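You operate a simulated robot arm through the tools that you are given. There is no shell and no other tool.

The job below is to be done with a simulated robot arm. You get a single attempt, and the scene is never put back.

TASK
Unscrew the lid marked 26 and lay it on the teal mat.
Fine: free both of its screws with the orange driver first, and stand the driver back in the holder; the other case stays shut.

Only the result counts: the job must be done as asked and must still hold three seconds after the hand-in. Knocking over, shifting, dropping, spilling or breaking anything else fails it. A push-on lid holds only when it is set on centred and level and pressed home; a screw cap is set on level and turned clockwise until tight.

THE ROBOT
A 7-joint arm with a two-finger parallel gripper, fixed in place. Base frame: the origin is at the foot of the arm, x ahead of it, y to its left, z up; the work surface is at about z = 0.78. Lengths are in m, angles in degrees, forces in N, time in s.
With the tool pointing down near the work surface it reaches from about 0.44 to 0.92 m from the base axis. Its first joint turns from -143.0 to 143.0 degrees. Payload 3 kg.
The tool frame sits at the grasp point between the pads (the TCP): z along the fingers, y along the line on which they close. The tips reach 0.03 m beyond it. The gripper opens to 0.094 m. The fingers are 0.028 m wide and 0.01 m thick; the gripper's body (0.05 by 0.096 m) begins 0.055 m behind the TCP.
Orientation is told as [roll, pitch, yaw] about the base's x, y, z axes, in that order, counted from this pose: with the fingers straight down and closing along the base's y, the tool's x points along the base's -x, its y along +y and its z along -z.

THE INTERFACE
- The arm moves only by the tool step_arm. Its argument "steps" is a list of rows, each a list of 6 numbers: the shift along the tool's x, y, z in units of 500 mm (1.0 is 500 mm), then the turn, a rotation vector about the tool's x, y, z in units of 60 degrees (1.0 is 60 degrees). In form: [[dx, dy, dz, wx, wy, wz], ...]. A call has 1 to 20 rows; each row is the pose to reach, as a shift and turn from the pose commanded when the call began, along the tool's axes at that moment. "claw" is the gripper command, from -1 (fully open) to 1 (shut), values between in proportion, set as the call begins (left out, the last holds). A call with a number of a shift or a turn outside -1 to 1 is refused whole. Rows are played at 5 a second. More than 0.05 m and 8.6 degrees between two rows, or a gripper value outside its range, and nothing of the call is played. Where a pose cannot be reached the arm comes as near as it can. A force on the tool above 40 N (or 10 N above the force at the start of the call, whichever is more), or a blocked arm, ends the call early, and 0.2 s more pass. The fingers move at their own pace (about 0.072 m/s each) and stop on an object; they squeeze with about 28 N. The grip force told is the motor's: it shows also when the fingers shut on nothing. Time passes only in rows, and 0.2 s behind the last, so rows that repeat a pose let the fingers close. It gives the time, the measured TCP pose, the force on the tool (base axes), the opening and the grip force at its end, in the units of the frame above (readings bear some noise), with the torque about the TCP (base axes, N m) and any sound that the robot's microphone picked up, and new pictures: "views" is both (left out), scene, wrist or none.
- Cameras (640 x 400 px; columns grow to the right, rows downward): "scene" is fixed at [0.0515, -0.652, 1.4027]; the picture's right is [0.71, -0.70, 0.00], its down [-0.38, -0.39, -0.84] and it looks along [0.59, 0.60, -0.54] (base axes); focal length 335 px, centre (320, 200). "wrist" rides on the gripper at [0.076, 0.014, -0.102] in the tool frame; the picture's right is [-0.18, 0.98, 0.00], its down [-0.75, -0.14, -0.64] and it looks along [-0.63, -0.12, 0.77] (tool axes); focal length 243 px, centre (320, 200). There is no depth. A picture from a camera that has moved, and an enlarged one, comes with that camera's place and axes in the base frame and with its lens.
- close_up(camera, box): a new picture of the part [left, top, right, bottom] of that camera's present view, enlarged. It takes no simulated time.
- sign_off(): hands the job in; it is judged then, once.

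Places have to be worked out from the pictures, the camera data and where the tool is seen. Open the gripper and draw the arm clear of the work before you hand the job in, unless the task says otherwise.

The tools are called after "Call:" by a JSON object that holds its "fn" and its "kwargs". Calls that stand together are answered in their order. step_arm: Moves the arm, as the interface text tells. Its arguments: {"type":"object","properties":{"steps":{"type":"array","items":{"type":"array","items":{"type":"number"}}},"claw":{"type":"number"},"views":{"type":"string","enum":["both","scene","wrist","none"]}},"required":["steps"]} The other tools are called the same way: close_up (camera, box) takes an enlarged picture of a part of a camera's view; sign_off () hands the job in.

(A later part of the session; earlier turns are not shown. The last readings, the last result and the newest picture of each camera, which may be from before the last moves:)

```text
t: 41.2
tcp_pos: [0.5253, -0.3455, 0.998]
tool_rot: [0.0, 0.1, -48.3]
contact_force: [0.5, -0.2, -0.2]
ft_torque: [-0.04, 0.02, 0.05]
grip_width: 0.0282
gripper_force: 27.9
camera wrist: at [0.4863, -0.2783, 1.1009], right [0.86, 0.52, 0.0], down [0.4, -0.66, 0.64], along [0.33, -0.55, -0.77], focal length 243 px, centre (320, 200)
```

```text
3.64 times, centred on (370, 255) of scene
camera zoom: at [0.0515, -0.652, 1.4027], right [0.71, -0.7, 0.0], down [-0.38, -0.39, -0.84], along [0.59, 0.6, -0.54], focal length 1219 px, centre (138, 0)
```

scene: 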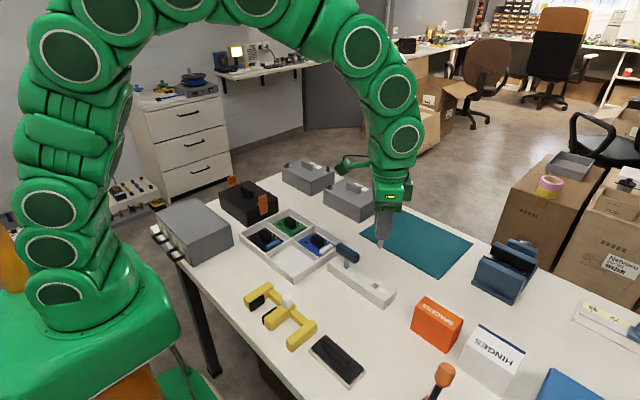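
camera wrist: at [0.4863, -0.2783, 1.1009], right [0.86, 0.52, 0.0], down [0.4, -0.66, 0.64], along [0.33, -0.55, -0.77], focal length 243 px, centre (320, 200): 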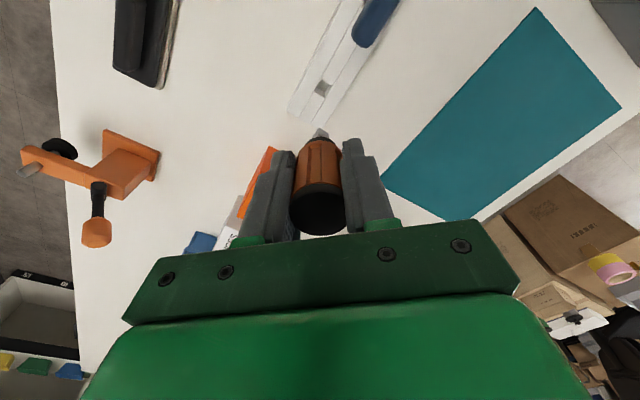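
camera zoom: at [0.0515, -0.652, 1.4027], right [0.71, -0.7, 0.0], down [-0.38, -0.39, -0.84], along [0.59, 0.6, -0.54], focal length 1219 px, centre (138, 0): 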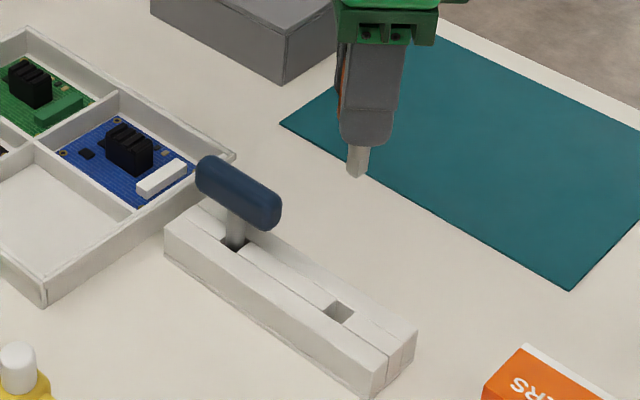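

The holder's hole (about 14×16 mm, axis-aligned) lies ~3 mm to +x/+y of the tool. I correct and lower to z ≈ 0.91 for a closer comparison of bit and hole.

Call:
{"fn": "step_arm", "kwargs": {"steps": [[-0.001, 0.0071, 0.04, 0, 0, 0], [-0.001, 0.0071, 0.09, 0, 0, 0], [-0.001, 0.0071, 0.14, 0, 0, 0], [-0.001, 0.0071, 0.176, 0, 0, 0], [-0.001, 0.0071, 0.176, 0, 0, 0]]}}

Call:
{"fn": "close_up", "kwargs": {"camera": "wrist", "box": [285, 80, 365, 140]}}

Call:
{"fn": "close_up", "kwargs": {"camera": "scene", "box": [340, 240, 420, 300]}}

```text
t: 42.4
tcp_pos: [0.5329, -0.3423, 0.9115]
tool_rot: [0.0, 0.1, -48.3]
contact_force: [-1.1, -0.3, -0.3]
ft_torque: [-0.04, 0.0, -0.01]
grip_width: 0.0283
gripper_force: 27.9
camera wrist: at [0.4928, -0.2752, 1.0146], right [0.86, 0.52, 0.0], down [0.4, -0.66, 0.64], along [0.33, -0.55, -0.77], focal length 243 px, centre (320, 200)
```

scene: 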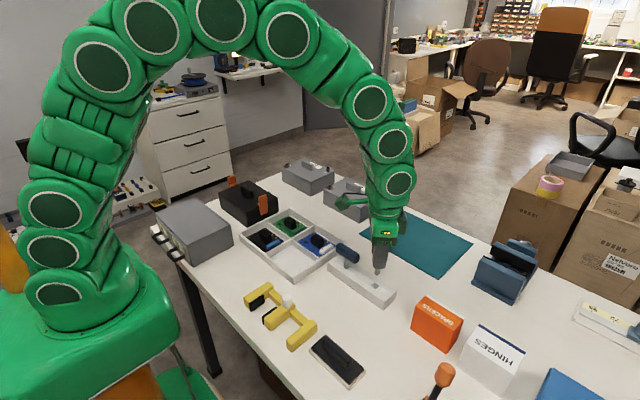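
wrist: 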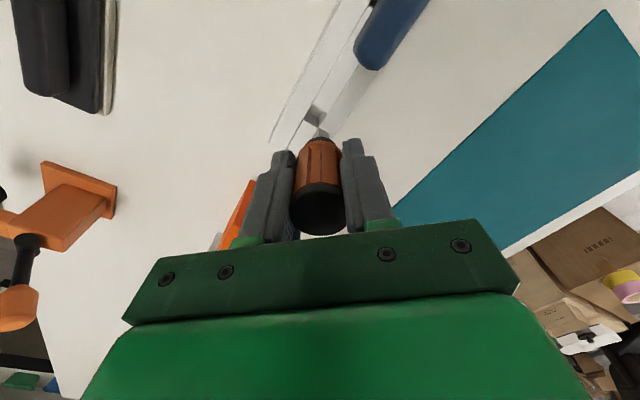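

```text
6.67 times, centred on (325, 110) of wrist
camera zoom: at [0.4928, -0.2752, 1.0146], right [0.86, 0.52, 0.0], down [0.4, -0.66, 0.64], along [0.33, -0.55, -0.77], focal length 1618 px, centre (287, 800)
```

zoom: 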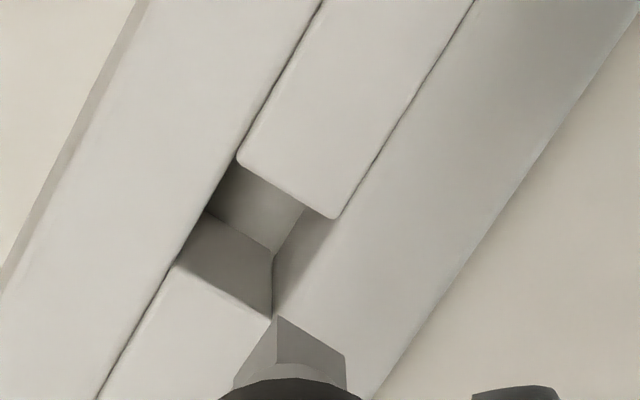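

```text
6.67 times, centred on (380, 270) of scene
camera zoom: at [0.0515, -0.652, 1.4027], right [0.71, -0.7, 0.0], down [-0.38, -0.39, -0.84], along [0.59, 0.6, -0.54], focal length 2235 px, centre (-80, -267)
```

zoom: 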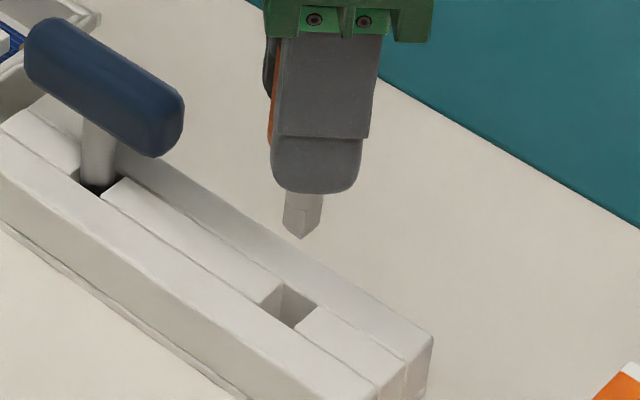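

Comparing bit and hole in both pictures, the bit must shift about (−5, −1) mm. I apply that and lower to just above the holder for a final check.

Call:
{"fn": "step_arm", "kwargs": {"steps": [[0.0049, -0.0085, 0.0, 0, 0, 0], [0.0049, -0.0085, 0.02, 0, 0, 0], [0.0049, -0.0085, 0.044, 0, 0, 0], [0.0049, -0.0085, 0.044, 0, 0, 0], [0.0049, -0.0085, 0.044, 0, 0, 0]]}}

Call:
{"fn": "close_up", "kwargs": {"camera": "wrist", "box": [295, 90, 355, 140]}}

Call:
{"fn": "close_up", "kwargs": {"camera": "scene", "box": [350, 260, 400, 297]}}

```text
t: 43.6
tcp_pos: [0.5277, -0.3428, 0.8899]
tool_rot: [0.0, 0.0, -48.1]
contact_force: [0.4, 0.4, -0.9]
ft_torque: [0.02, 0.05, 0.0]
grip_width: 0.0286
gripper_force: 27.9
camera wrist: at [0.4873, -0.2758, 0.9924], right [0.86, 0.52, 0.0], down [0.4, -0.66, 0.64], along [0.33, -0.55, -0.77], focal length 243 px, centre (320, 200)
```

scene: 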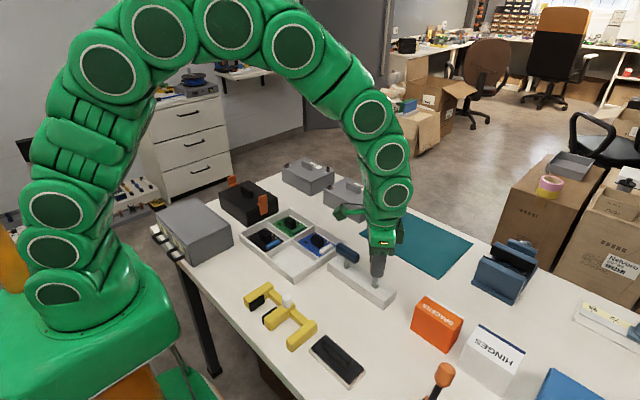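
wrist: 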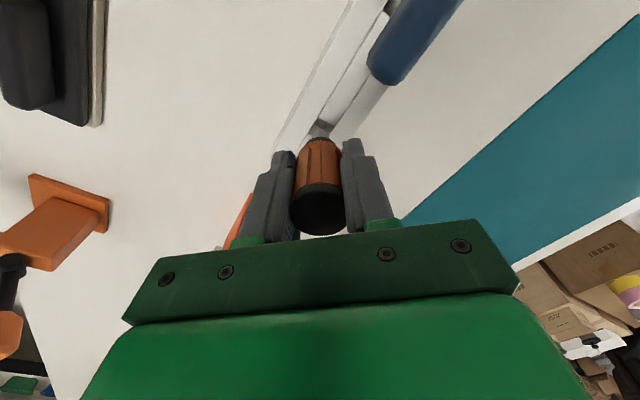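

```text
8.00 times, centred on (325, 115) of wrist
camera zoom: at [0.4873, -0.2758, 0.9924], right [0.86, 0.52, 0.0], down [0.4, -0.66, 0.64], along [0.33, -0.55, -0.77], focal length 1941 px, centre (280, 880)
```

zoom: 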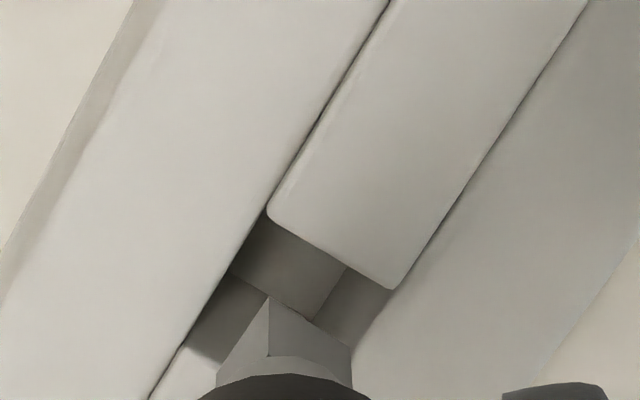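

```text
10.81 times, centred on (375, 278) of scene
camera zoom: at [0.0515, -0.652, 1.4027], right [0.71, -0.7, 0.0], down [-0.38, -0.39, -0.84], along [0.59, 0.6, -0.54], focal length 3625 px, centre (-275, -649)
```

zoom: 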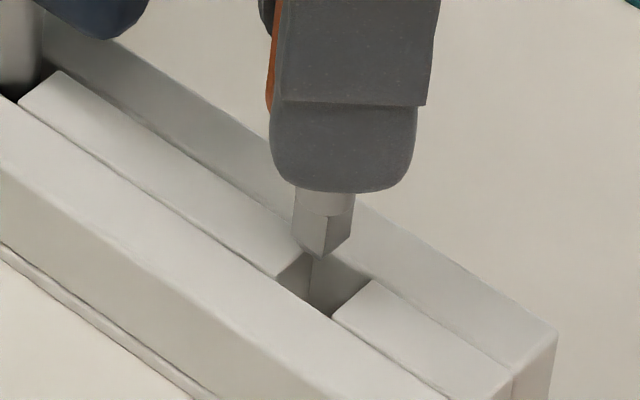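

The bit is now within about 1 mm of the hole. I nudge −1 mm in y and lower so the square tip enters the hole.

Call:
{"fn": "step_arm", "kwargs": {"steps": [[-0.0019, -0.0009, 0.008, 0, 0, 0], [-0.0019, -0.0009, 0.016, 0, 0, 0], [-0.0019, -0.0009, 0.022, 0, 0, 0], [-0.0019, -0.0009, 0.028, 0, 0, 0], [-0.0019, -0.0009, 0.034, 0, 0, 0], [-0.0019, -0.0009, 0.034, 0, 0, 0]]}}

Call:
{"fn": "close_up", "kwargs": {"camera": "wrist", "box": [295, 90, 355, 140]}}

Call:
{"fn": "close_up", "kwargs": {"camera": "scene", "box": [350, 260, 400, 297]}}

```text
t: 45.0
tcp_pos: [0.529, -0.3434, 0.8727]
tool_rot: [0.0, 0.1, -48.2]
contact_force: [-0.7, -0.3, -0.7]
ft_torque: [0.01, 0.01, 0.01]
grip_width: 0.0282
gripper_force: 28.1
camera wrist: at [0.4883, -0.2769, 0.9756], right [0.86, 0.52, 0.0], down [0.4, -0.66, 0.64], along [0.33, -0.55, -0.77], focal length 243 px, centre (320, 200)
```

scene: 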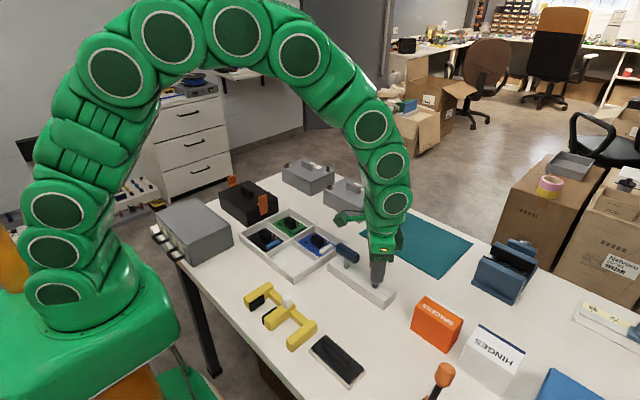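
wrist: 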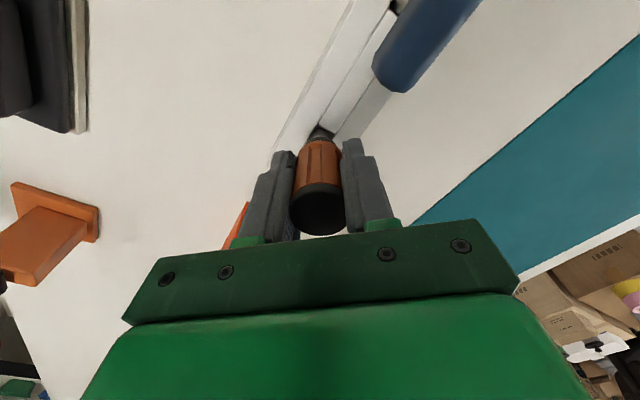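

```text
8.00 times, centred on (325, 115) of wrist
camera zoom: at [0.4883, -0.2769, 0.9756], right [0.86, 0.52, 0.0], down [0.4, -0.66, 0.64], along [0.33, -0.55, -0.77], focal length 1941 px, centre (280, 880)
```

zoom: 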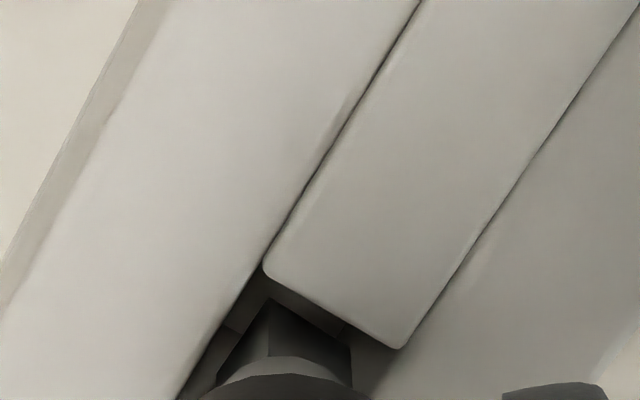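

```text
10.81 times, centred on (375, 278) of scene
camera zoom: at [0.0515, -0.652, 1.4027], right [0.71, -0.7, 0.0], down [-0.38, -0.39, -0.84], along [0.59, 0.6, -0.54], focal length 3625 px, centre (-275, -649)
```

zoom: 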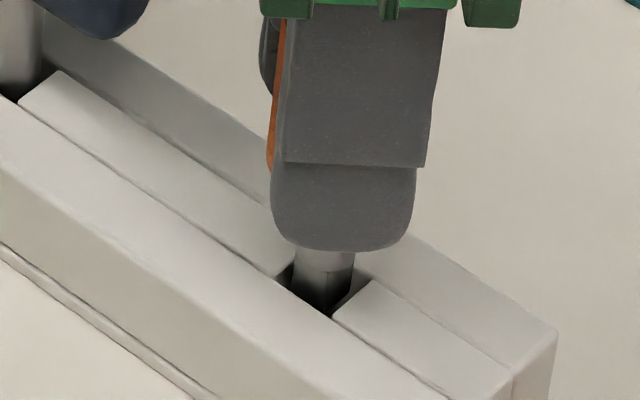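

The tip is in the hole without contact. I continue down toward seating at z ≈ 0.855 in small steps.

Call:
{"fn": "step_arm", "kwargs": {"steps": [[0, 0, 0.006, 0, 0, 0], [0, 0, 0.012, 0, 0, 0], [0, 0, 0.018, 0, 0, 0], [0, 0, 0.024, 0, 0, 0], [0, 0, 0.029, 0, 0, 0], [0, 0, 0.033, 0, 0, 0], [0, 0, 0.036, 0, 0, 0]]}}

Call:
{"fn": "close_up", "kwargs": {"camera": "scene", "box": [350, 260, 400, 297]}}

Call:
{"fn": "close_up", "kwargs": {"camera": "wrist", "box": [280, 100, 360, 160]}}

```text
t: 46.8
tcp_pos: [0.528, -0.3459, 0.856]
tool_rot: [0.0, -0.2, -48.2]
contact_force: [-1.7, 2.3, 14.9]
ft_torque: [0.04, 0.13, 0.0]
grip_width: 0.0285
gripper_force: 28.0
stopped in row 7: the force on the tool passed its limit at 42 N (the readings are from after the stop); the commanded pose is now the measured one
camera wrist: at [0.4884, -0.2778, 0.9583], right [0.86, 0.52, 0.0], down [0.4, -0.66, 0.64], along [0.33, -0.55, -0.77], focal length 243 px, centre (320, 200)
```

scene: 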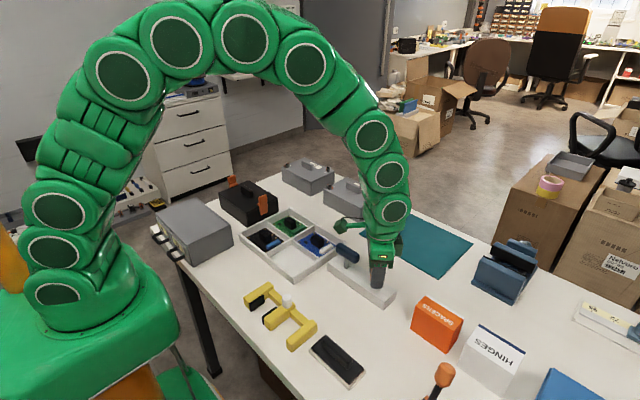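
wrist: 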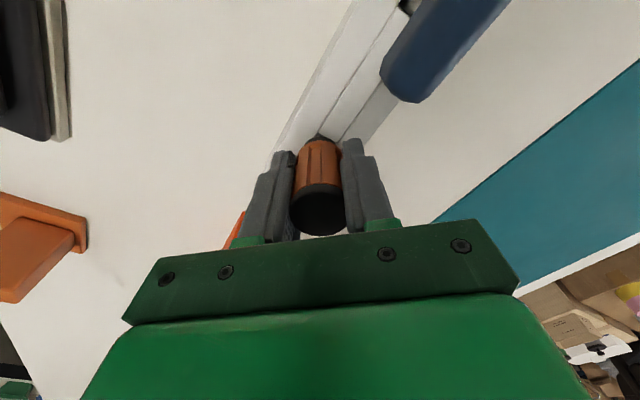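

```text
10.81 times, centred on (375, 278) of scene
camera zoom: at [0.0515, -0.652, 1.4027], right [0.71, -0.7, 0.0], down [-0.38, -0.39, -0.84], along [0.59, 0.6, -0.54], focal length 3625 px, centre (-275, -649)
```

zoom: 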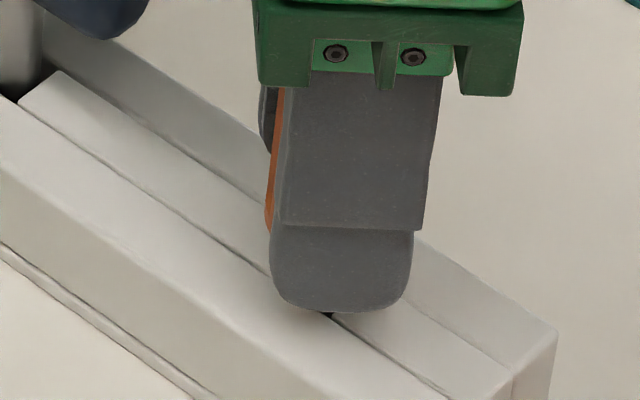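

```text
6.67 times, centred on (320, 130) of wrist
camera zoom: at [0.4884, -0.2778, 0.9583], right [0.86, 0.52, 0.0], down [0.4, -0.66, 0.64], along [0.33, -0.55, -0.77], focal length 1618 px, centre (320, 667)
```

zoom: 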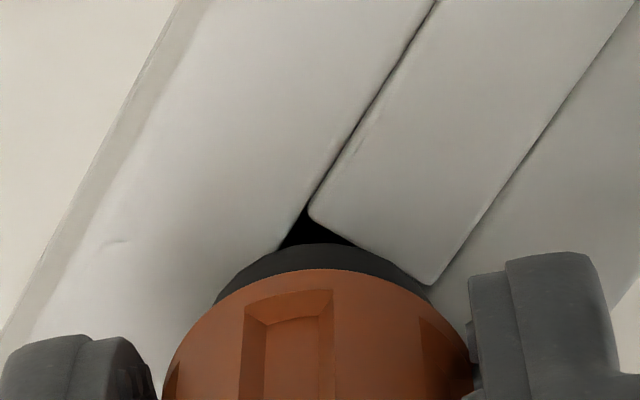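

The collar is down on the holder (contact at z 0.856, as when picked up). I open the fingers partly (~50 mm) to release it.

Call:
{"fn": "step_arm", "kwargs": {"steps": [[0, 0, 0, 0, 0, 0], [0, 0, 0, 0, 0, 0], [0, 0, 0, 0, 0, 0], [0, 0, 0, 0, 0, 0]], "claw": -0.06}}

Call:
{"fn": "close_up", "kwargs": {"camera": "scene", "box": [340, 240, 420, 300]}}

```text
t: 47.8
tcp_pos: [0.5293, -0.3454, 0.8551]
tool_rot: [0.1, 0.0, -48.2]
contact_force: [-0.1, 0.3, -0.4]
ft_torque: [0.02, 0.02, 0.02]
grip_width: 0.0497
gripper_force: 0.2
camera wrist: at [0.4883, -0.2777, 0.9579], right [0.86, 0.52, 0.0], down [0.4, -0.66, 0.64], along [0.33, -0.55, -0.77], focal length 243 px, centre (320, 200)
```

scene: 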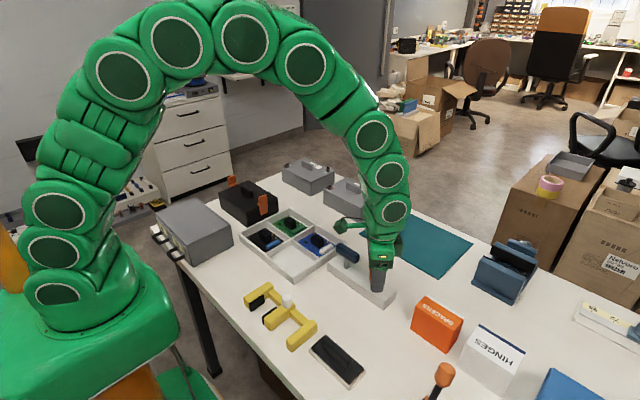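
wrist: 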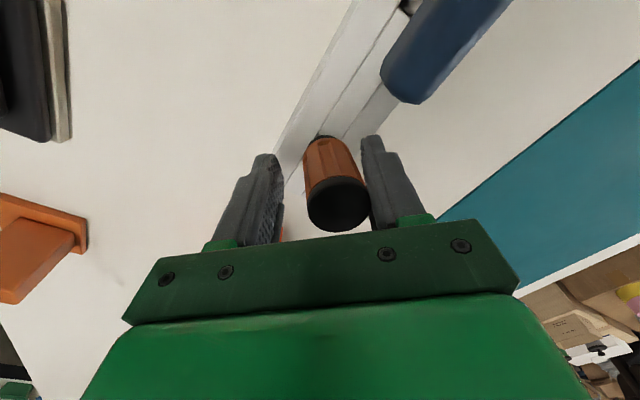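

```text
6.67 times, centred on (380, 270) of scene
camera zoom: at [0.0515, -0.652, 1.4027], right [0.71, -0.7, 0.0], down [-0.38, -0.39, -0.84], along [0.59, 0.6, -0.54], focal length 2235 px, centre (-80, -267)
```

zoom: 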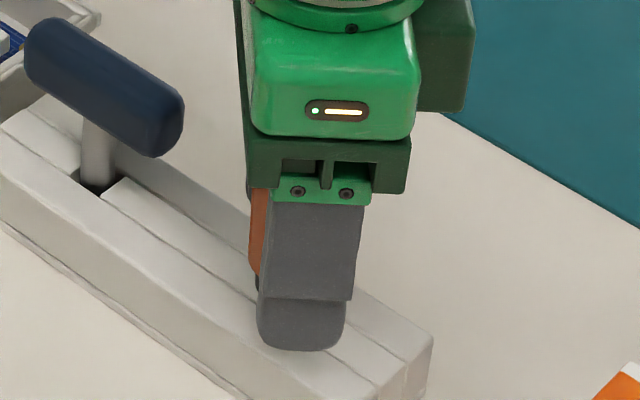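

The driver appears to lean slightly toward one finger. I zoom in before moving anything.

Call:
{"fn": "close_up", "kwargs": {"camera": "wrist", "box": [270, 110, 400, 240]}}

Call:
{"fn": "close_up", "kwargs": {"camera": "scene", "box": [355, 250, 405, 300]}}

```text
3.08 times, centred on (335, 175) of wrist
camera zoom: at [0.4883, -0.2777, 0.9579], right [0.86, 0.52, 0.0], down [0.4, -0.66, 0.64], along [0.33, -0.55, -0.77], focal length 746 px, centre (274, 277)
```

zoom: 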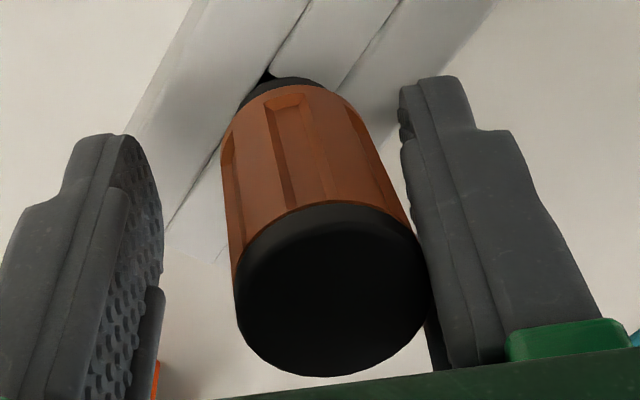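

```text
8.00 times, centred on (380, 275) of scene
camera zoom: at [0.0515, -0.652, 1.4027], right [0.71, -0.7, 0.0], down [-0.38, -0.39, -0.84], along [0.59, 0.6, -0.54], focal length 2682 px, centre (-160, -400)
```

zoom: 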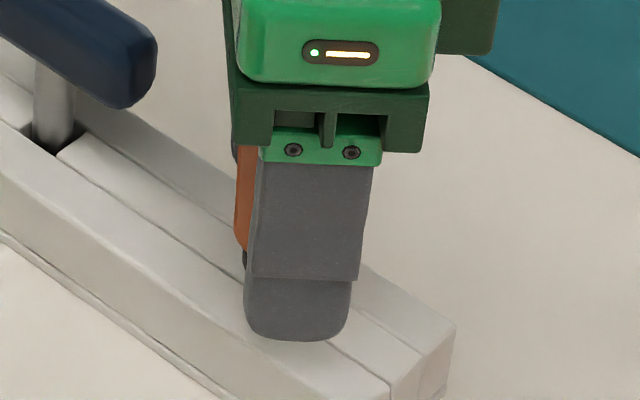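

The handle leans ~8° toward +x+y, which fits the collar being off-centre on the hole toward −x−y by ~1.5 mm. I close again to straighten it and lift 3 mm to recentre.

Call:
{"fn": "step_arm", "kwargs": {"steps": [[0, 0, 0, 0, 0, 0], [0, 0, 0, 0, 0, 0], [0, 0, 0, 0, 0, 0], [0, 0, 0, 0, 0, 0], [0, 0, -0.003, 0, 0, 0], [0, 0, -0.006, 0, 0, 0], [0, 0, -0.006, 0, 0, 0]], "claw": 1}}

Call:
{"fn": "close_up", "kwargs": {"camera": "wrist", "box": [270, 110, 370, 240]}}

Call:
{"fn": "close_up", "kwargs": {"camera": "scene", "box": [355, 250, 405, 300]}}

```text
t: 49.4
tcp_pos: [0.5284, -0.3458, 0.8595]
tool_rot: [0.1, 0.1, -48.1]
contact_force: [-0.7, 0.8, -0.9]
ft_torque: [0.01, 0.02, 0.0]
grip_width: 0.0285
gripper_force: 27.6
camera wrist: at [0.4882, -0.278, 0.9615], right [0.86, 0.52, 0.0], down [0.4, -0.66, 0.64], along [0.33, -0.55, -0.77], focal length 243 px, centre (320, 200)
```

scene: 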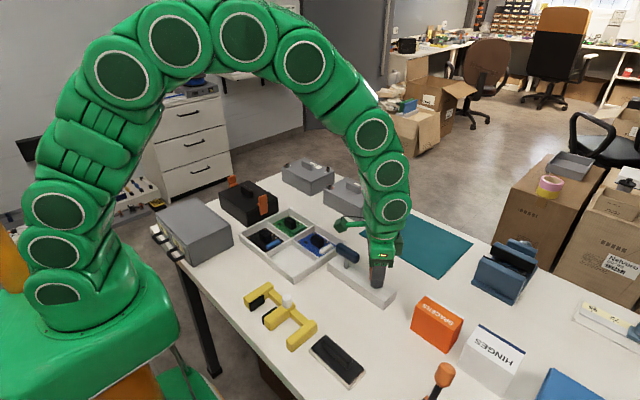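
wrist: 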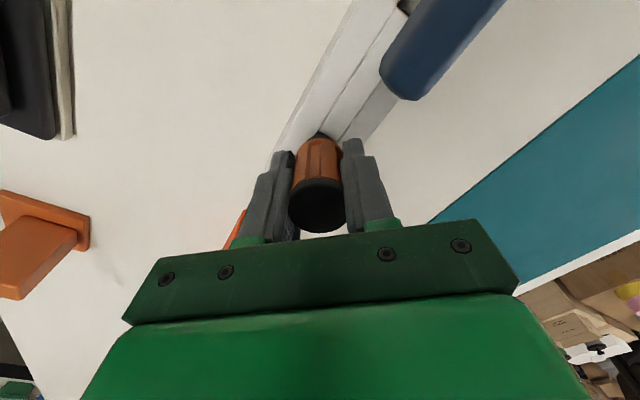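

```text
3.08 times, centred on (320, 175) of wrist
camera zoom: at [0.4882, -0.278, 0.9615], right [0.86, 0.52, 0.0], down [0.4, -0.66, 0.64], along [0.33, -0.55, -0.77], focal length 746 px, centre (320, 277)
```

zoom: 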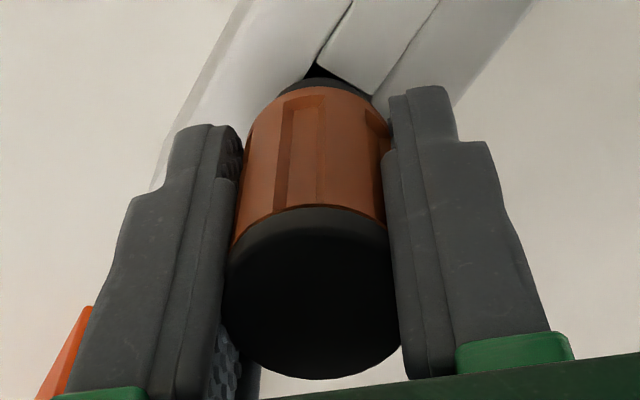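

```text
8.00 times, centred on (380, 275) of scene
camera zoom: at [0.0515, -0.652, 1.4027], right [0.71, -0.7, 0.0], down [-0.38, -0.39, -0.84], along [0.59, 0.6, -0.54], focal length 2682 px, centre (-160, -400)
```

zoom: 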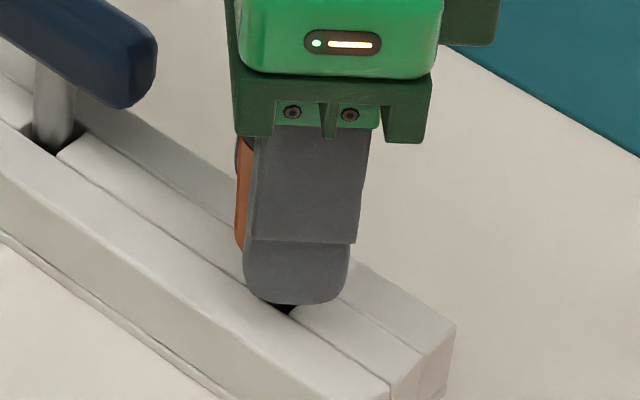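

The handle is held upright again, 3–4 mm up with no side load. I shift +2 mm along the lean direction and check for wall contact.

Call:
{"fn": "step_arm", "kwargs": {"steps": [[0, 0.002, 0, 0, 0, 0], [0, 0.0042, 0, 0, 0, 0], [0, 0.0042, 0, 0, 0, 0]], "views": "none"}}

```text
t: 50.2
tcp_pos: [0.5302, -0.3436, 0.8593]
tool_rot: [0.0, 0.0, -48.2]
contact_force: [-0.5, -1.1, -0.5]
ft_torque: [0.01, 0.0, -0.02]
grip_width: 0.0284
gripper_force: 27.7
```

No contact here. I probe +2 mm in x to find the hole wall.

Call:
{"fn": "step_arm", "kwargs": {"steps": [[-0.0013, 0.0015, 0, 0, 0, 0], [-0.0027, 0.003, 0, 0, 0, 0], [-0.0027, 0.003, 0, 0, 0, 0]], "views": "none"}}

Call:
{"fn": "step_arm", "kwargs": {"steps": [[0.0027, -0.003, 0, 0, 0, 0], [0.004, -0.0045, 0, 0, 0, 0], [0.004, -0.0045, 0, 0, 0, 0]], "views": "none"}}

```text
t: 51.0
tcp_pos: [0.5315, -0.3437, 0.8577]
tool_rot: [0.0, 0.1, -48.1]
contact_force: [-22.8, -1.4, 0.7]
ft_torque: [-0.09, 1.19, -0.02]
grip_width: 0.0285
gripper_force: 28.0
```

```text
t: 51.8
tcp_pos: [0.53, -0.3441, 0.8589]
tool_rot: [0.1, 0.0, -48.2]
contact_force: [-0.1, -2.6, -0.2]
ft_torque: [-0.07, -0.03, 0.04]
grip_width: 0.0285
gripper_force: 27.5
```

Wall contact on +x at about +0.7 mm from the start; none at −1 mm. I probe another −1 mm in x.

Call:
{"fn": "step_arm", "kwargs": {"steps": [[0.0007, -0.0008, 0, 0, 0, 0], [0.0013, -0.0015, 0, 0, 0, 0], [0.0013, -0.0015, 0, 0, 0, 0]], "views": "none"}}

```text
t: 52.6
tcp_pos: [0.5283, -0.3439, 0.8583]
tool_rot: [0.1, -0.1, -48.1]
contact_force: [5.5, -3.0, -0.6]
ft_torque: [-0.16, -0.26, -0.03]
grip_width: 0.0286
gripper_force: 28.0
```

Now −x wall contact begins, so the x centre is about +1.5 mm from here. I go there and probe −1 mm, then −2 mm in y.

Call:
{"fn": "step_arm", "kwargs": {"steps": [[-0.002, 0.0022, 0, 0, 0, 0], [-0.0035, 0.0009, 0, 0, 0, 0], [-0.0035, 0.0009, 0, 0, 0, 0]], "views": "none"}}

Call:
{"fn": "step_arm", "kwargs": {"steps": [[-0.0008, -0.0007, 0, 0, 0, 0], [-0.0015, -0.0013, 0, 0, 0, 0], [-0.0015, -0.0013, 0, 0, 0, 0]], "views": "none"}}

```text
t: 53.4
tcp_pos: [0.5292, -0.3451, 0.8575]
tool_rot: [0.1, 0.0, -48.2]
contact_force: [0.3, 0.0, -1.6]
ft_torque: [-0.01, 0.01, -0.02]
grip_width: 0.0286
gripper_force: 28.3
```

```text
t: 54.2
tcp_pos: [0.5297, -0.3453, 0.8581]
tool_rot: [0.1, 0.0, -48.2]
contact_force: [0.1, -0.5, -1.1]
ft_torque: [-0.03, -0.01, -0.03]
grip_width: 0.0283
gripper_force: 28.1
```

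Still free at −2 mm in y; I probe further in −y.

Call:
{"fn": "step_arm", "kwargs": {"steps": [[-0.0008, -0.0007, 0, 0, 0, 0], [-0.0015, -0.0013, 0, 0, 0, 0], [-0.0015, -0.0013, 0, 0, 0, 0]], "views": "none"}}

```text
t: 55.0
tcp_pos: [0.5294, -0.3462, 0.8576]
tool_rot: [0.1, 0.0, -48.2]
contact_force: [1.5, 13.8, 1.1]
ft_torque: [0.7, -0.08, 0.01]
grip_width: 0.0285
gripper_force: 28.0
```

−y wall found. The y centre is +1.8 mm from here; I centre and lower gently to contact.

Call:
{"fn": "step_arm", "kwargs": {"steps": [[0.0013, 0.0012, 0, 0, 0, 0], [0.0027, 0.0024, 0, 0, 0, 0], [0.0027, 0.0024, 0, 0, 0, 0], [0.0027, 0.0024, 0.002, 0, 0, 0], [0.0027, 0.0024, 0.004, 0, 0, 0], [0.0027, 0.0024, 0.005, 0, 0, 0], [0.0027, 0.0024, 0.005, 0, 0, 0]]}}

Call:
{"fn": "close_up", "kwargs": {"camera": "wrist", "box": [270, 110, 370, 240]}}

```text
t: 56.6
tcp_pos: [0.5295, -0.3461, 0.8563]
tool_rot: [0.1, -0.1, -48.1]
contact_force: [-0.7, -0.3, -0.7]
ft_torque: [-0.01, 0.02, 0.04]
grip_width: 0.0287
gripper_force: 28.0
camera wrist: at [0.4892, -0.2783, 0.9585], right [0.86, 0.52, 0.0], down [0.4, -0.66, 0.64], along [0.33, -0.55, -0.77], focal length 243 px, centre (320, 200)
```

scene: 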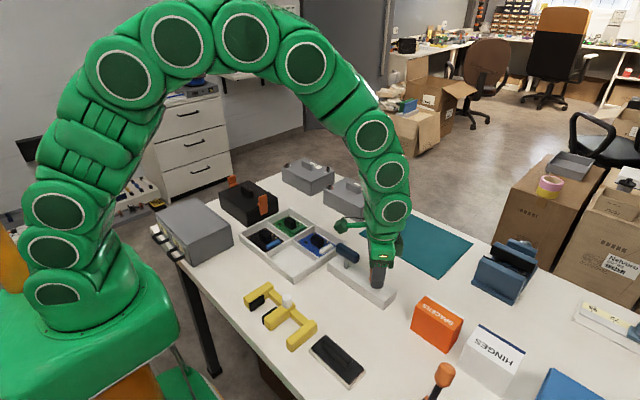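
wrist: 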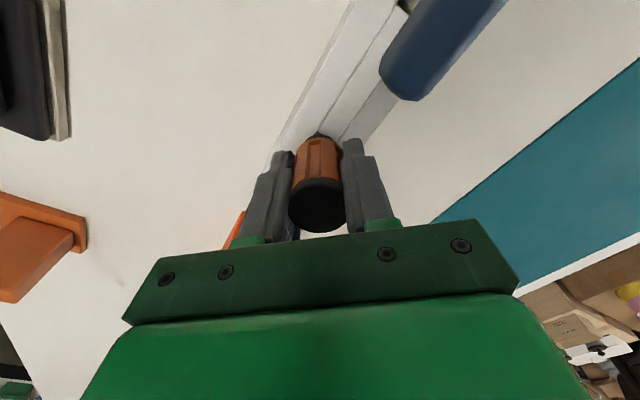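

```text
3.08 times, centred on (320, 175) of wrist
camera zoom: at [0.4892, -0.2783, 0.9585], right [0.86, 0.52, 0.0], down [0.4, -0.66, 0.64], along [0.33, -0.55, -0.77], focal length 746 px, centre (320, 277)
```

zoom: 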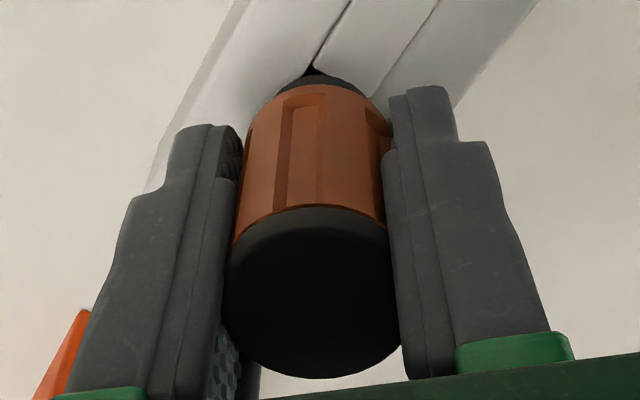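

No contact yet at z 0.856; I continue down in half-millimetre steps to seat it.

Call:
{"fn": "step_arm", "kwargs": {"steps": [[0, 0, 0.001, 0, 0, 0], [0, 0, 0.002, 0, 0, 0], [0, 0, 0.003, 0, 0, 0], [0, 0, 0.003, 0, 0, 0]], "views": "none"}}

```text
t: 57.6
tcp_pos: [0.5298, -0.3459, 0.8551]
tool_rot: [0.0, 0.0, -48.2]
contact_force: [-5.0, 0.9, 23.8]
ft_torque: [0.07, 0.27, 0.01]
grip_width: 0.0287
gripper_force: 28.7
```

Seated with 24 N. I relax the press by ~0.7 mm and open just slightly to see whether it stands upright.

Call:
{"fn": "step_arm", "kwargs": {"steps": [[0, 0, -0.0014, 0, 0, 0], [0, 0, -0.0014, 0, 0, 0]], "views": "none"}}

Call:
{"fn": "step_arm", "kwargs": {"steps": [[0, 0, 0, 0, 0, 0], [0, 0, 0, 0, 0, 0], [0, 0, 0, 0, 0, 0]], "claw": 0.1}}

Call:
{"fn": "close_up", "kwargs": {"camera": "wrist", "box": [270, 110, 370, 240]}}

```text
t: 58.2
tcp_pos: [0.5291, -0.3448, 0.8544]
tool_rot: [0.2, 0.0, -48.1]
contact_force: [2.3, -2.2, 7.4]
ft_torque: [-0.1, -0.12, 0.01]
grip_width: 0.0288
gripper_force: 28.3
```

```text
t: 59.0
tcp_pos: [0.5297, -0.3443, 0.8555]
tool_rot: [0.1, 0.0, -48.2]
contact_force: [0.1, -0.1, 0.8]
ft_torque: [0.02, -0.04, 0.0]
grip_width: 0.0424
gripper_force: 0.0
camera wrist: at [0.4894, -0.2778, 0.9576], right [0.86, 0.52, 0.0], down [0.4, -0.66, 0.64], along [0.33, -0.55, -0.77], focal length 243 px, centre (320, 200)
```

scene: 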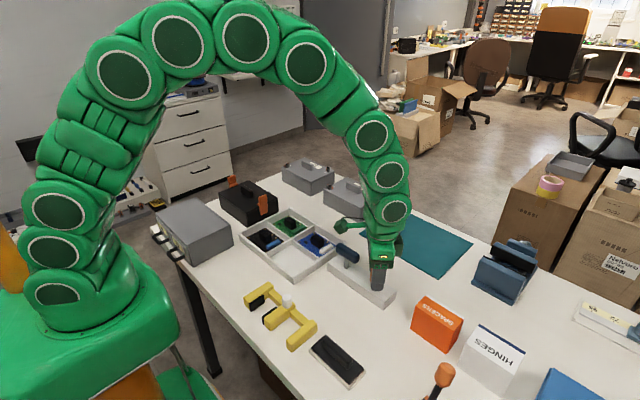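
wrist: 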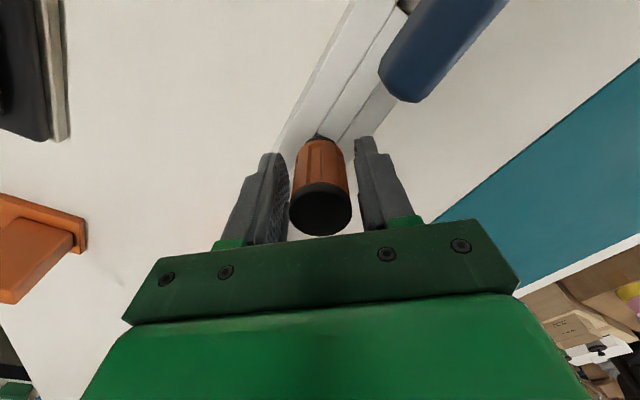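

```text
3.08 times, centred on (320, 175) of wrist
camera zoom: at [0.4894, -0.2778, 0.9576], right [0.86, 0.52, 0.0], down [0.4, -0.66, 0.64], along [0.33, -0.55, -0.77], focal length 746 px, centre (320, 277)
```

zoom: 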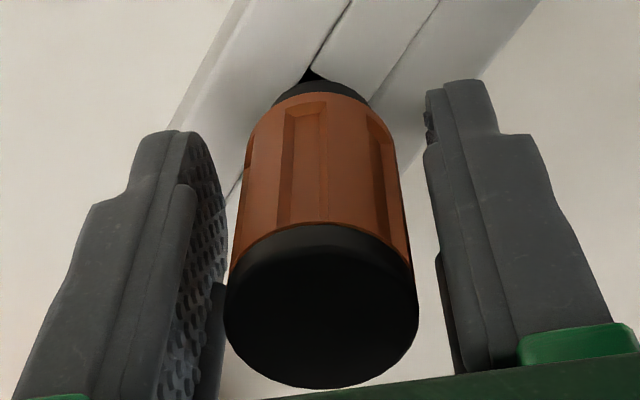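

The driver now stands upright between open fingers. I open a little more and lift straight away, then check it.

Call:
{"fn": "step_arm", "kwargs": {"steps": [[0, 0, 0, 0, 0, 0], [0, 0, 0, 0, 0, 0], [0, 0, -0.03, 0, 0, 0], [0, 0, -0.08, 0, 0, 0], [0, 0, -0.14, 0, 0, 0], [0, 0, -0.2, 0, 0, 0], [0, 0, -0.2, 0, 0, 0]], "claw": -0.08}}

Call:
{"fn": "close_up", "kwargs": {"camera": "wrist", "box": [270, 70, 400, 170]}}

Call:
{"fn": "close_up", "kwargs": {"camera": "scene", "box": [340, 245, 410, 300]}}

```text
t: 60.6
tcp_pos: [0.5293, -0.3464, 0.9546]
tool_rot: [0.0, 0.0, -48.2]
contact_force: [-0.1, 0.4, -0.1]
ft_torque: [-0.01, 0.0, -0.02]
grip_width: 0.0508
gripper_force: 0.0
camera wrist: at [0.4886, -0.2783, 1.0581], right [0.86, 0.52, 0.0], down [0.4, -0.66, 0.64], along [0.33, -0.55, -0.77], focal length 243 px, centre (320, 200)
```

scene: 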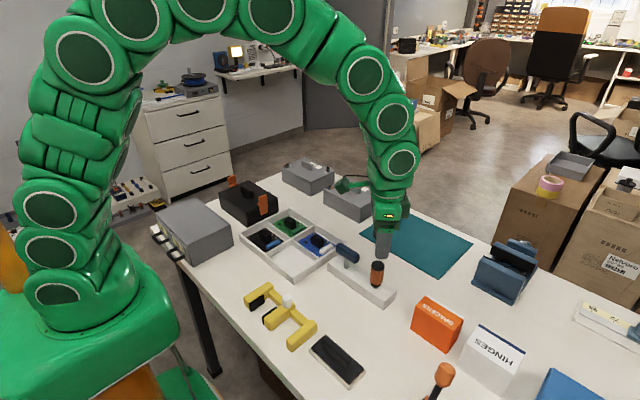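
wrist: 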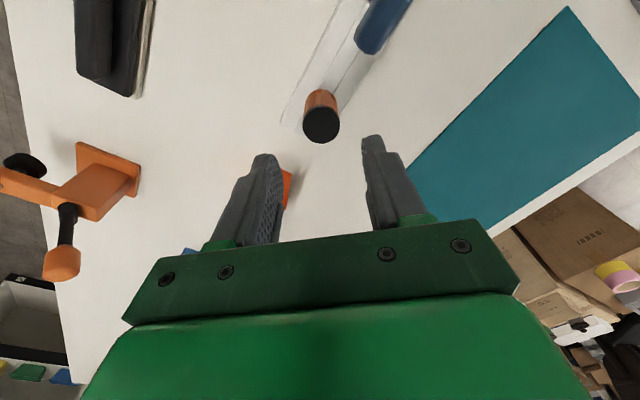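

```text
4.00 times, centred on (335, 120) of wrist
camera zoom: at [0.4886, -0.2783, 1.0581], right [0.86, 0.52, 0.0], down [0.4, -0.66, 0.64], along [0.33, -0.55, -0.77], focal length 970 px, centre (260, 520)
```

zoom: 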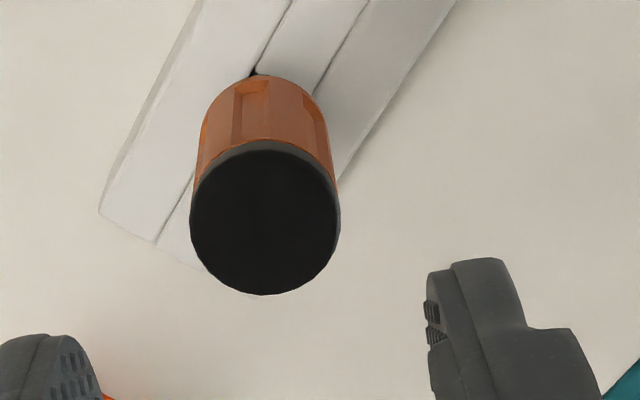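

```text
7.27 times, centred on (375, 272) of scene
camera zoom: at [0.0515, -0.652, 1.4027], right [0.71, -0.7, 0.0], down [-0.38, -0.39, -0.84], along [0.59, 0.6, -0.54], focal length 2439 px, centre (-80, -327)
```

zoom: 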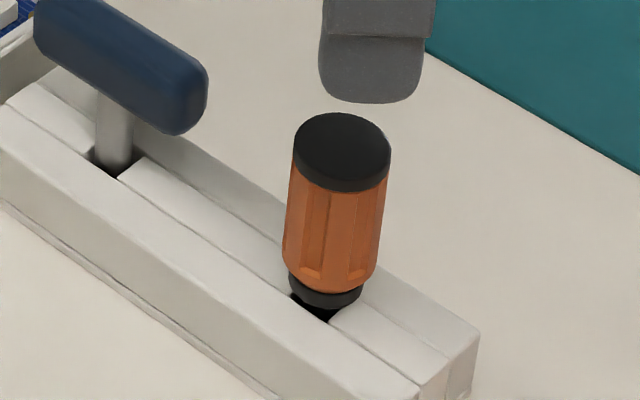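

The driver stands upright in the holder just as at the start, and the holder has not moved. I now go above the lid's handle with yaw −90 so the fingers close across it (along x).

Call:
{"fn": "step_arm", "kwargs": {"steps": [[0.0, 0.0, -0.09, 0, 0, 0.07], [0.0127, 0.0838, -0.09, 0, 0, 0.155], [0.0254, 0.1675, -0.09, 0, 0, 0.232], [0.0381, 0.2513, -0.09, 0, 0, 0.31], [0.0508, 0.335, -0.09, 0, 0, 0.387], [0.0635, 0.4188, -0.09, 0, 0, 0.465], [0.0762, 0.5025, -0.09, 0, 0, 0.542], [0.0889, 0.5863, -0.09, 0, 0, 0.62], [0.1016, 0.67, -0.09, 0, 0, 0.697], [0.1016, 0.7538, -0.09, 0, 0, 0.697], [0.1016, 0.7538, -0.09, 0, 0, 0.697]], "claw": -0.28}}

Call:
{"fn": "close_up", "kwargs": {"camera": "wrist", "box": [240, 40, 400, 165]}}

Call:
{"fn": "close_up", "kwargs": {"camera": "scene", "box": [310, 155, 400, 225]}}

```text
t: 63.0
tcp_pos: [0.7772, -0.0552, 0.9996]
tool_rot: [0.1, -0.1, -90.2]
contact_force: [-0.3, -1.0, -0.9]
ft_torque: [0.01, 0.03, -0.01]
grip_width: 0.06
gripper_force: 0.0
camera wrist: at [0.79, 0.0211, 1.1018], right [0.98, -0.19, 0.0], down [-0.14, -0.75, 0.64], along [-0.12, -0.63, -0.77], focal length 243 px, centre (320, 200)
```

scene: 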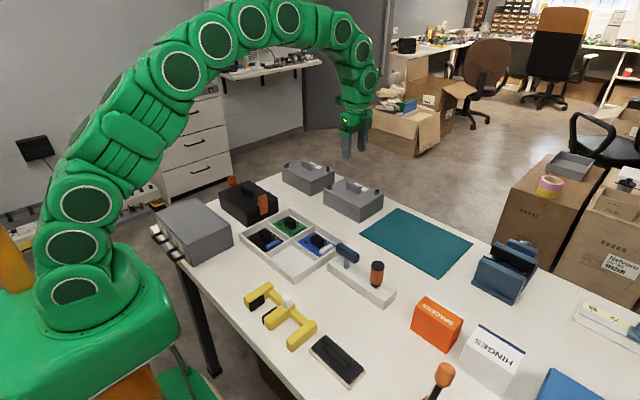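
wrist: 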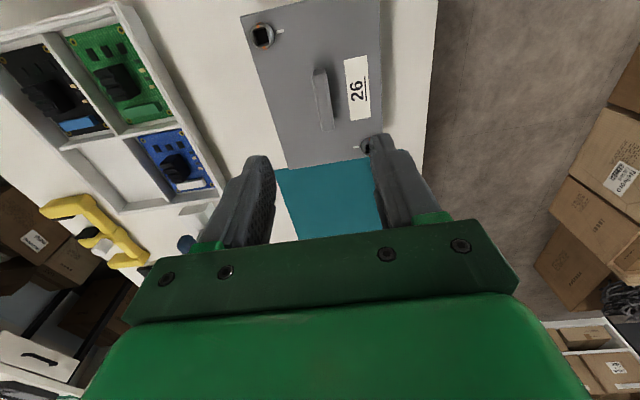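

```text
3.20 times, centred on (320, 102) of wrist
camera zoom: at [0.79, 0.0211, 1.1018], right [0.98, -0.19, 0.0], down [-0.14, -0.75, 0.64], along [-0.12, -0.63, -0.77], focal length 776 px, centre (320, 512)
```

zoom: 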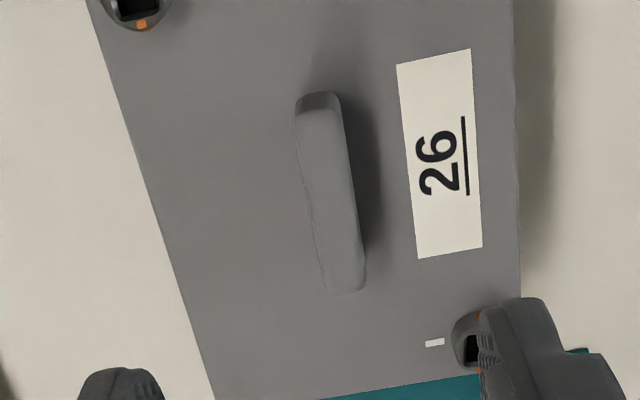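

```text
5.71 times, centred on (355, 190) of scene
camera zoom: at [0.0515, -0.652, 1.4027], right [0.71, -0.7, 0.0], down [-0.38, -0.39, -0.84], along [0.59, 0.6, -0.54], focal length 1916 px, centre (120, 257)
```

zoom: 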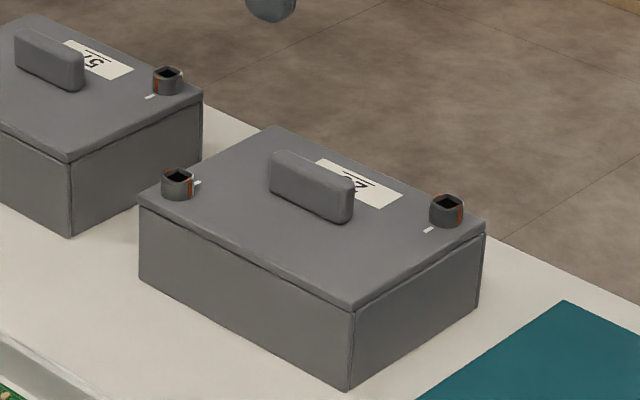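

The handle is about 11 mm thick, centred near (0.780, −0.0535), top about z 0.87. I align and lower to z 0.905 for a check.

Call:
{"fn": "step_arm", "kwargs": {"steps": [[0.001, 0.006, 0.05, 0, 0, 0], [0.001, 0.006, 0.1, 0, 0, 0], [0.001, 0.006, 0.15, 0, 0, 0], [0.001, 0.006, 0.19, 0, 0, 0], [0.001, 0.006, 0.19, 0, 0, 0]]}}

Call:
{"fn": "close_up", "kwargs": {"camera": "wrist", "box": [240, 80, 400, 205]}}

Call:
{"fn": "close_up", "kwargs": {"camera": "scene", "box": [310, 155, 400, 225]}}

```text
t: 64.2
tcp_pos: [0.7801, -0.0568, 0.9067]
tool_rot: [0.1, 0.0, -90.0]
contact_force: [-0.2, 1.0, 0.7]
ft_torque: [0.02, -0.01, 0.03]
grip_width: 0.0605
gripper_force: 0.0
camera wrist: at [0.7945, 0.0202, 1.0083], right [0.98, -0.18, 0.0], down [-0.14, -0.75, 0.64], along [-0.12, -0.63, -0.77], focal length 243 px, centre (320, 200)
```

scene: 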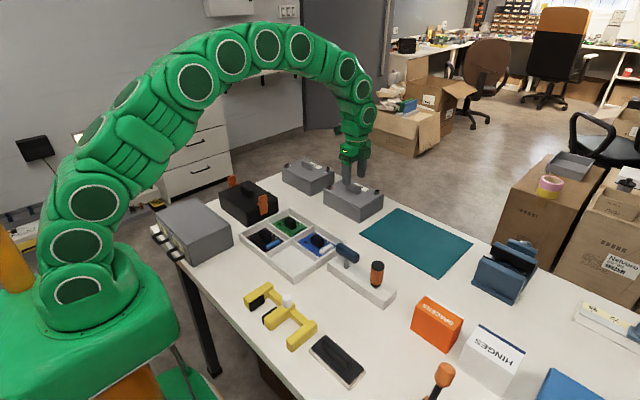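
wrist: 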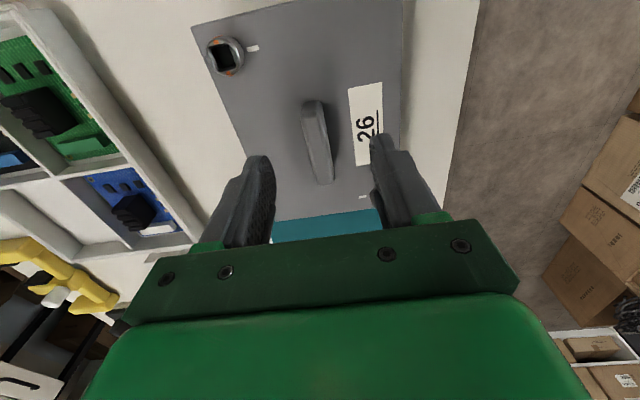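

```text
3.20 times, centred on (320, 142) of wrist
camera zoom: at [0.7945, 0.0202, 1.0083], right [0.98, -0.18, 0.0], down [-0.14, -0.75, 0.64], along [-0.12, -0.63, -0.77], focal length 776 px, centre (320, 384)
```

zoom: 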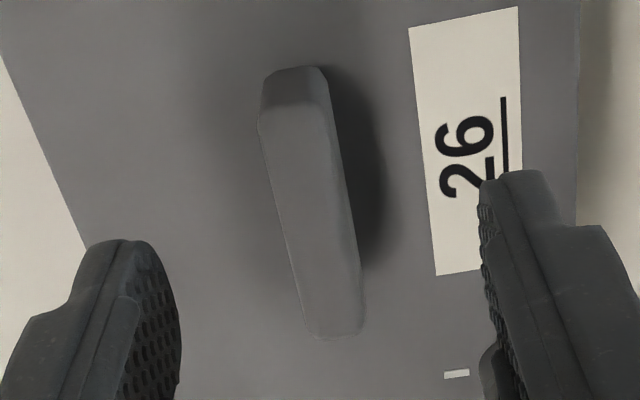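

```text
5.71 times, centred on (355, 190) of scene
camera zoom: at [0.0515, -0.652, 1.4027], right [0.71, -0.7, 0.0], down [-0.38, -0.39, -0.84], along [0.59, 0.6, -0.54], focal length 1916 px, centre (120, 257)
```

zoom: 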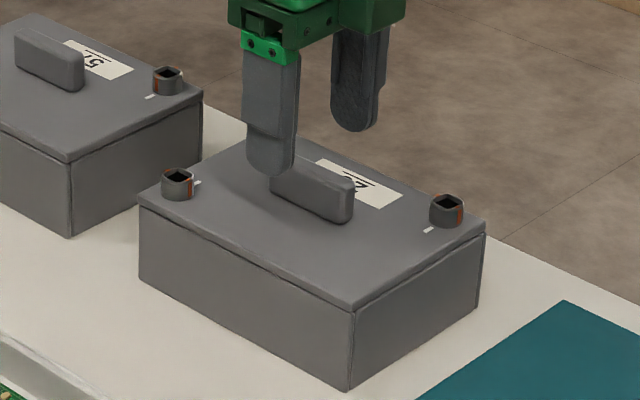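

The handle lies between the fingers; its centre is ~4 mm to +y. I correct and descend to z ≈ 0.883.

Call:
{"fn": "step_arm", "kwargs": {"steps": [[0.008, 0, 0.0, 0, 0, 0], [0.008, 0, 0.02, 0, 0, 0], [0.008, 0, 0.036, 0, 0, 0], [0.008, 0, 0.046, 0, 0, 0], [0.008, 0, 0.046, 0, 0, 0]]}}

Call:
{"fn": "close_up", "kwargs": {"camera": "scene", "box": [310, 155, 400, 225]}}

Call:
{"fn": "close_up", "kwargs": {"camera": "wrist", "box": [240, 80, 400, 205]}}

```text
t: 65.4
tcp_pos: [0.7808, -0.0525, 0.8816]
tool_rot: [-0.1, -0.1, -89.9]
contact_force: [0.7, -0.1, 0.4]
ft_torque: [-0.01, 0.01, -0.02]
grip_width: 0.0601
gripper_force: 0.0
camera wrist: at [0.7946, 0.0247, 0.9848], right [0.98, -0.18, 0.0], down [-0.14, -0.75, 0.64], along [-0.12, -0.63, -0.77], focal length 243 px, centre (320, 200)
```

scene: 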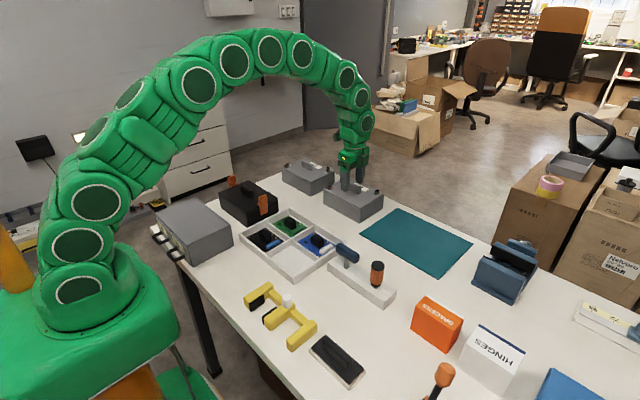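
wrist: 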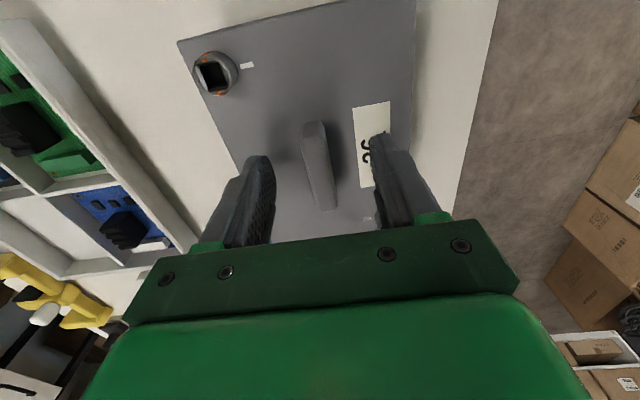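

```text
5.71 times, centred on (355, 190) of scene
camera zoom: at [0.0515, -0.652, 1.4027], right [0.71, -0.7, 0.0], down [-0.38, -0.39, -0.84], along [0.59, 0.6, -0.54], focal length 1916 px, centre (120, 257)
```

zoom: 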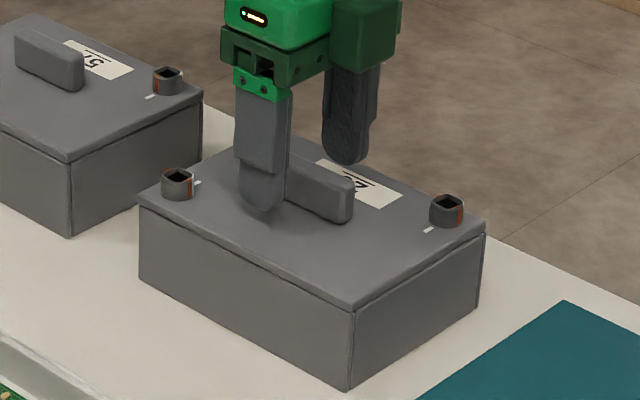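

```text
3.20 times, centred on (320, 142) of wrist
camera zoom: at [0.7946, 0.0247, 0.9848], right [0.98, -0.18, 0.0], down [-0.14, -0.75, 0.64], along [-0.12, -0.63, -0.77], focal length 776 px, centre (320, 384)
```

zoom: 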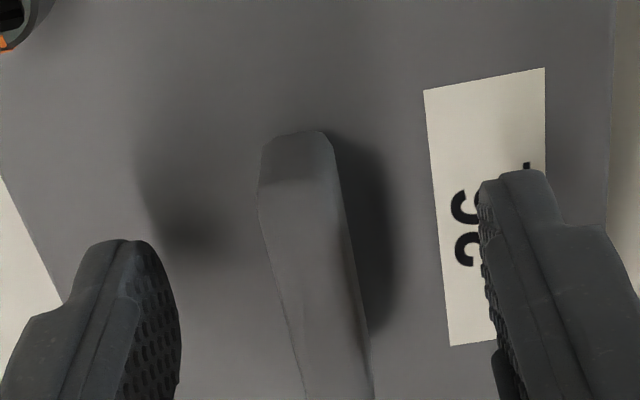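

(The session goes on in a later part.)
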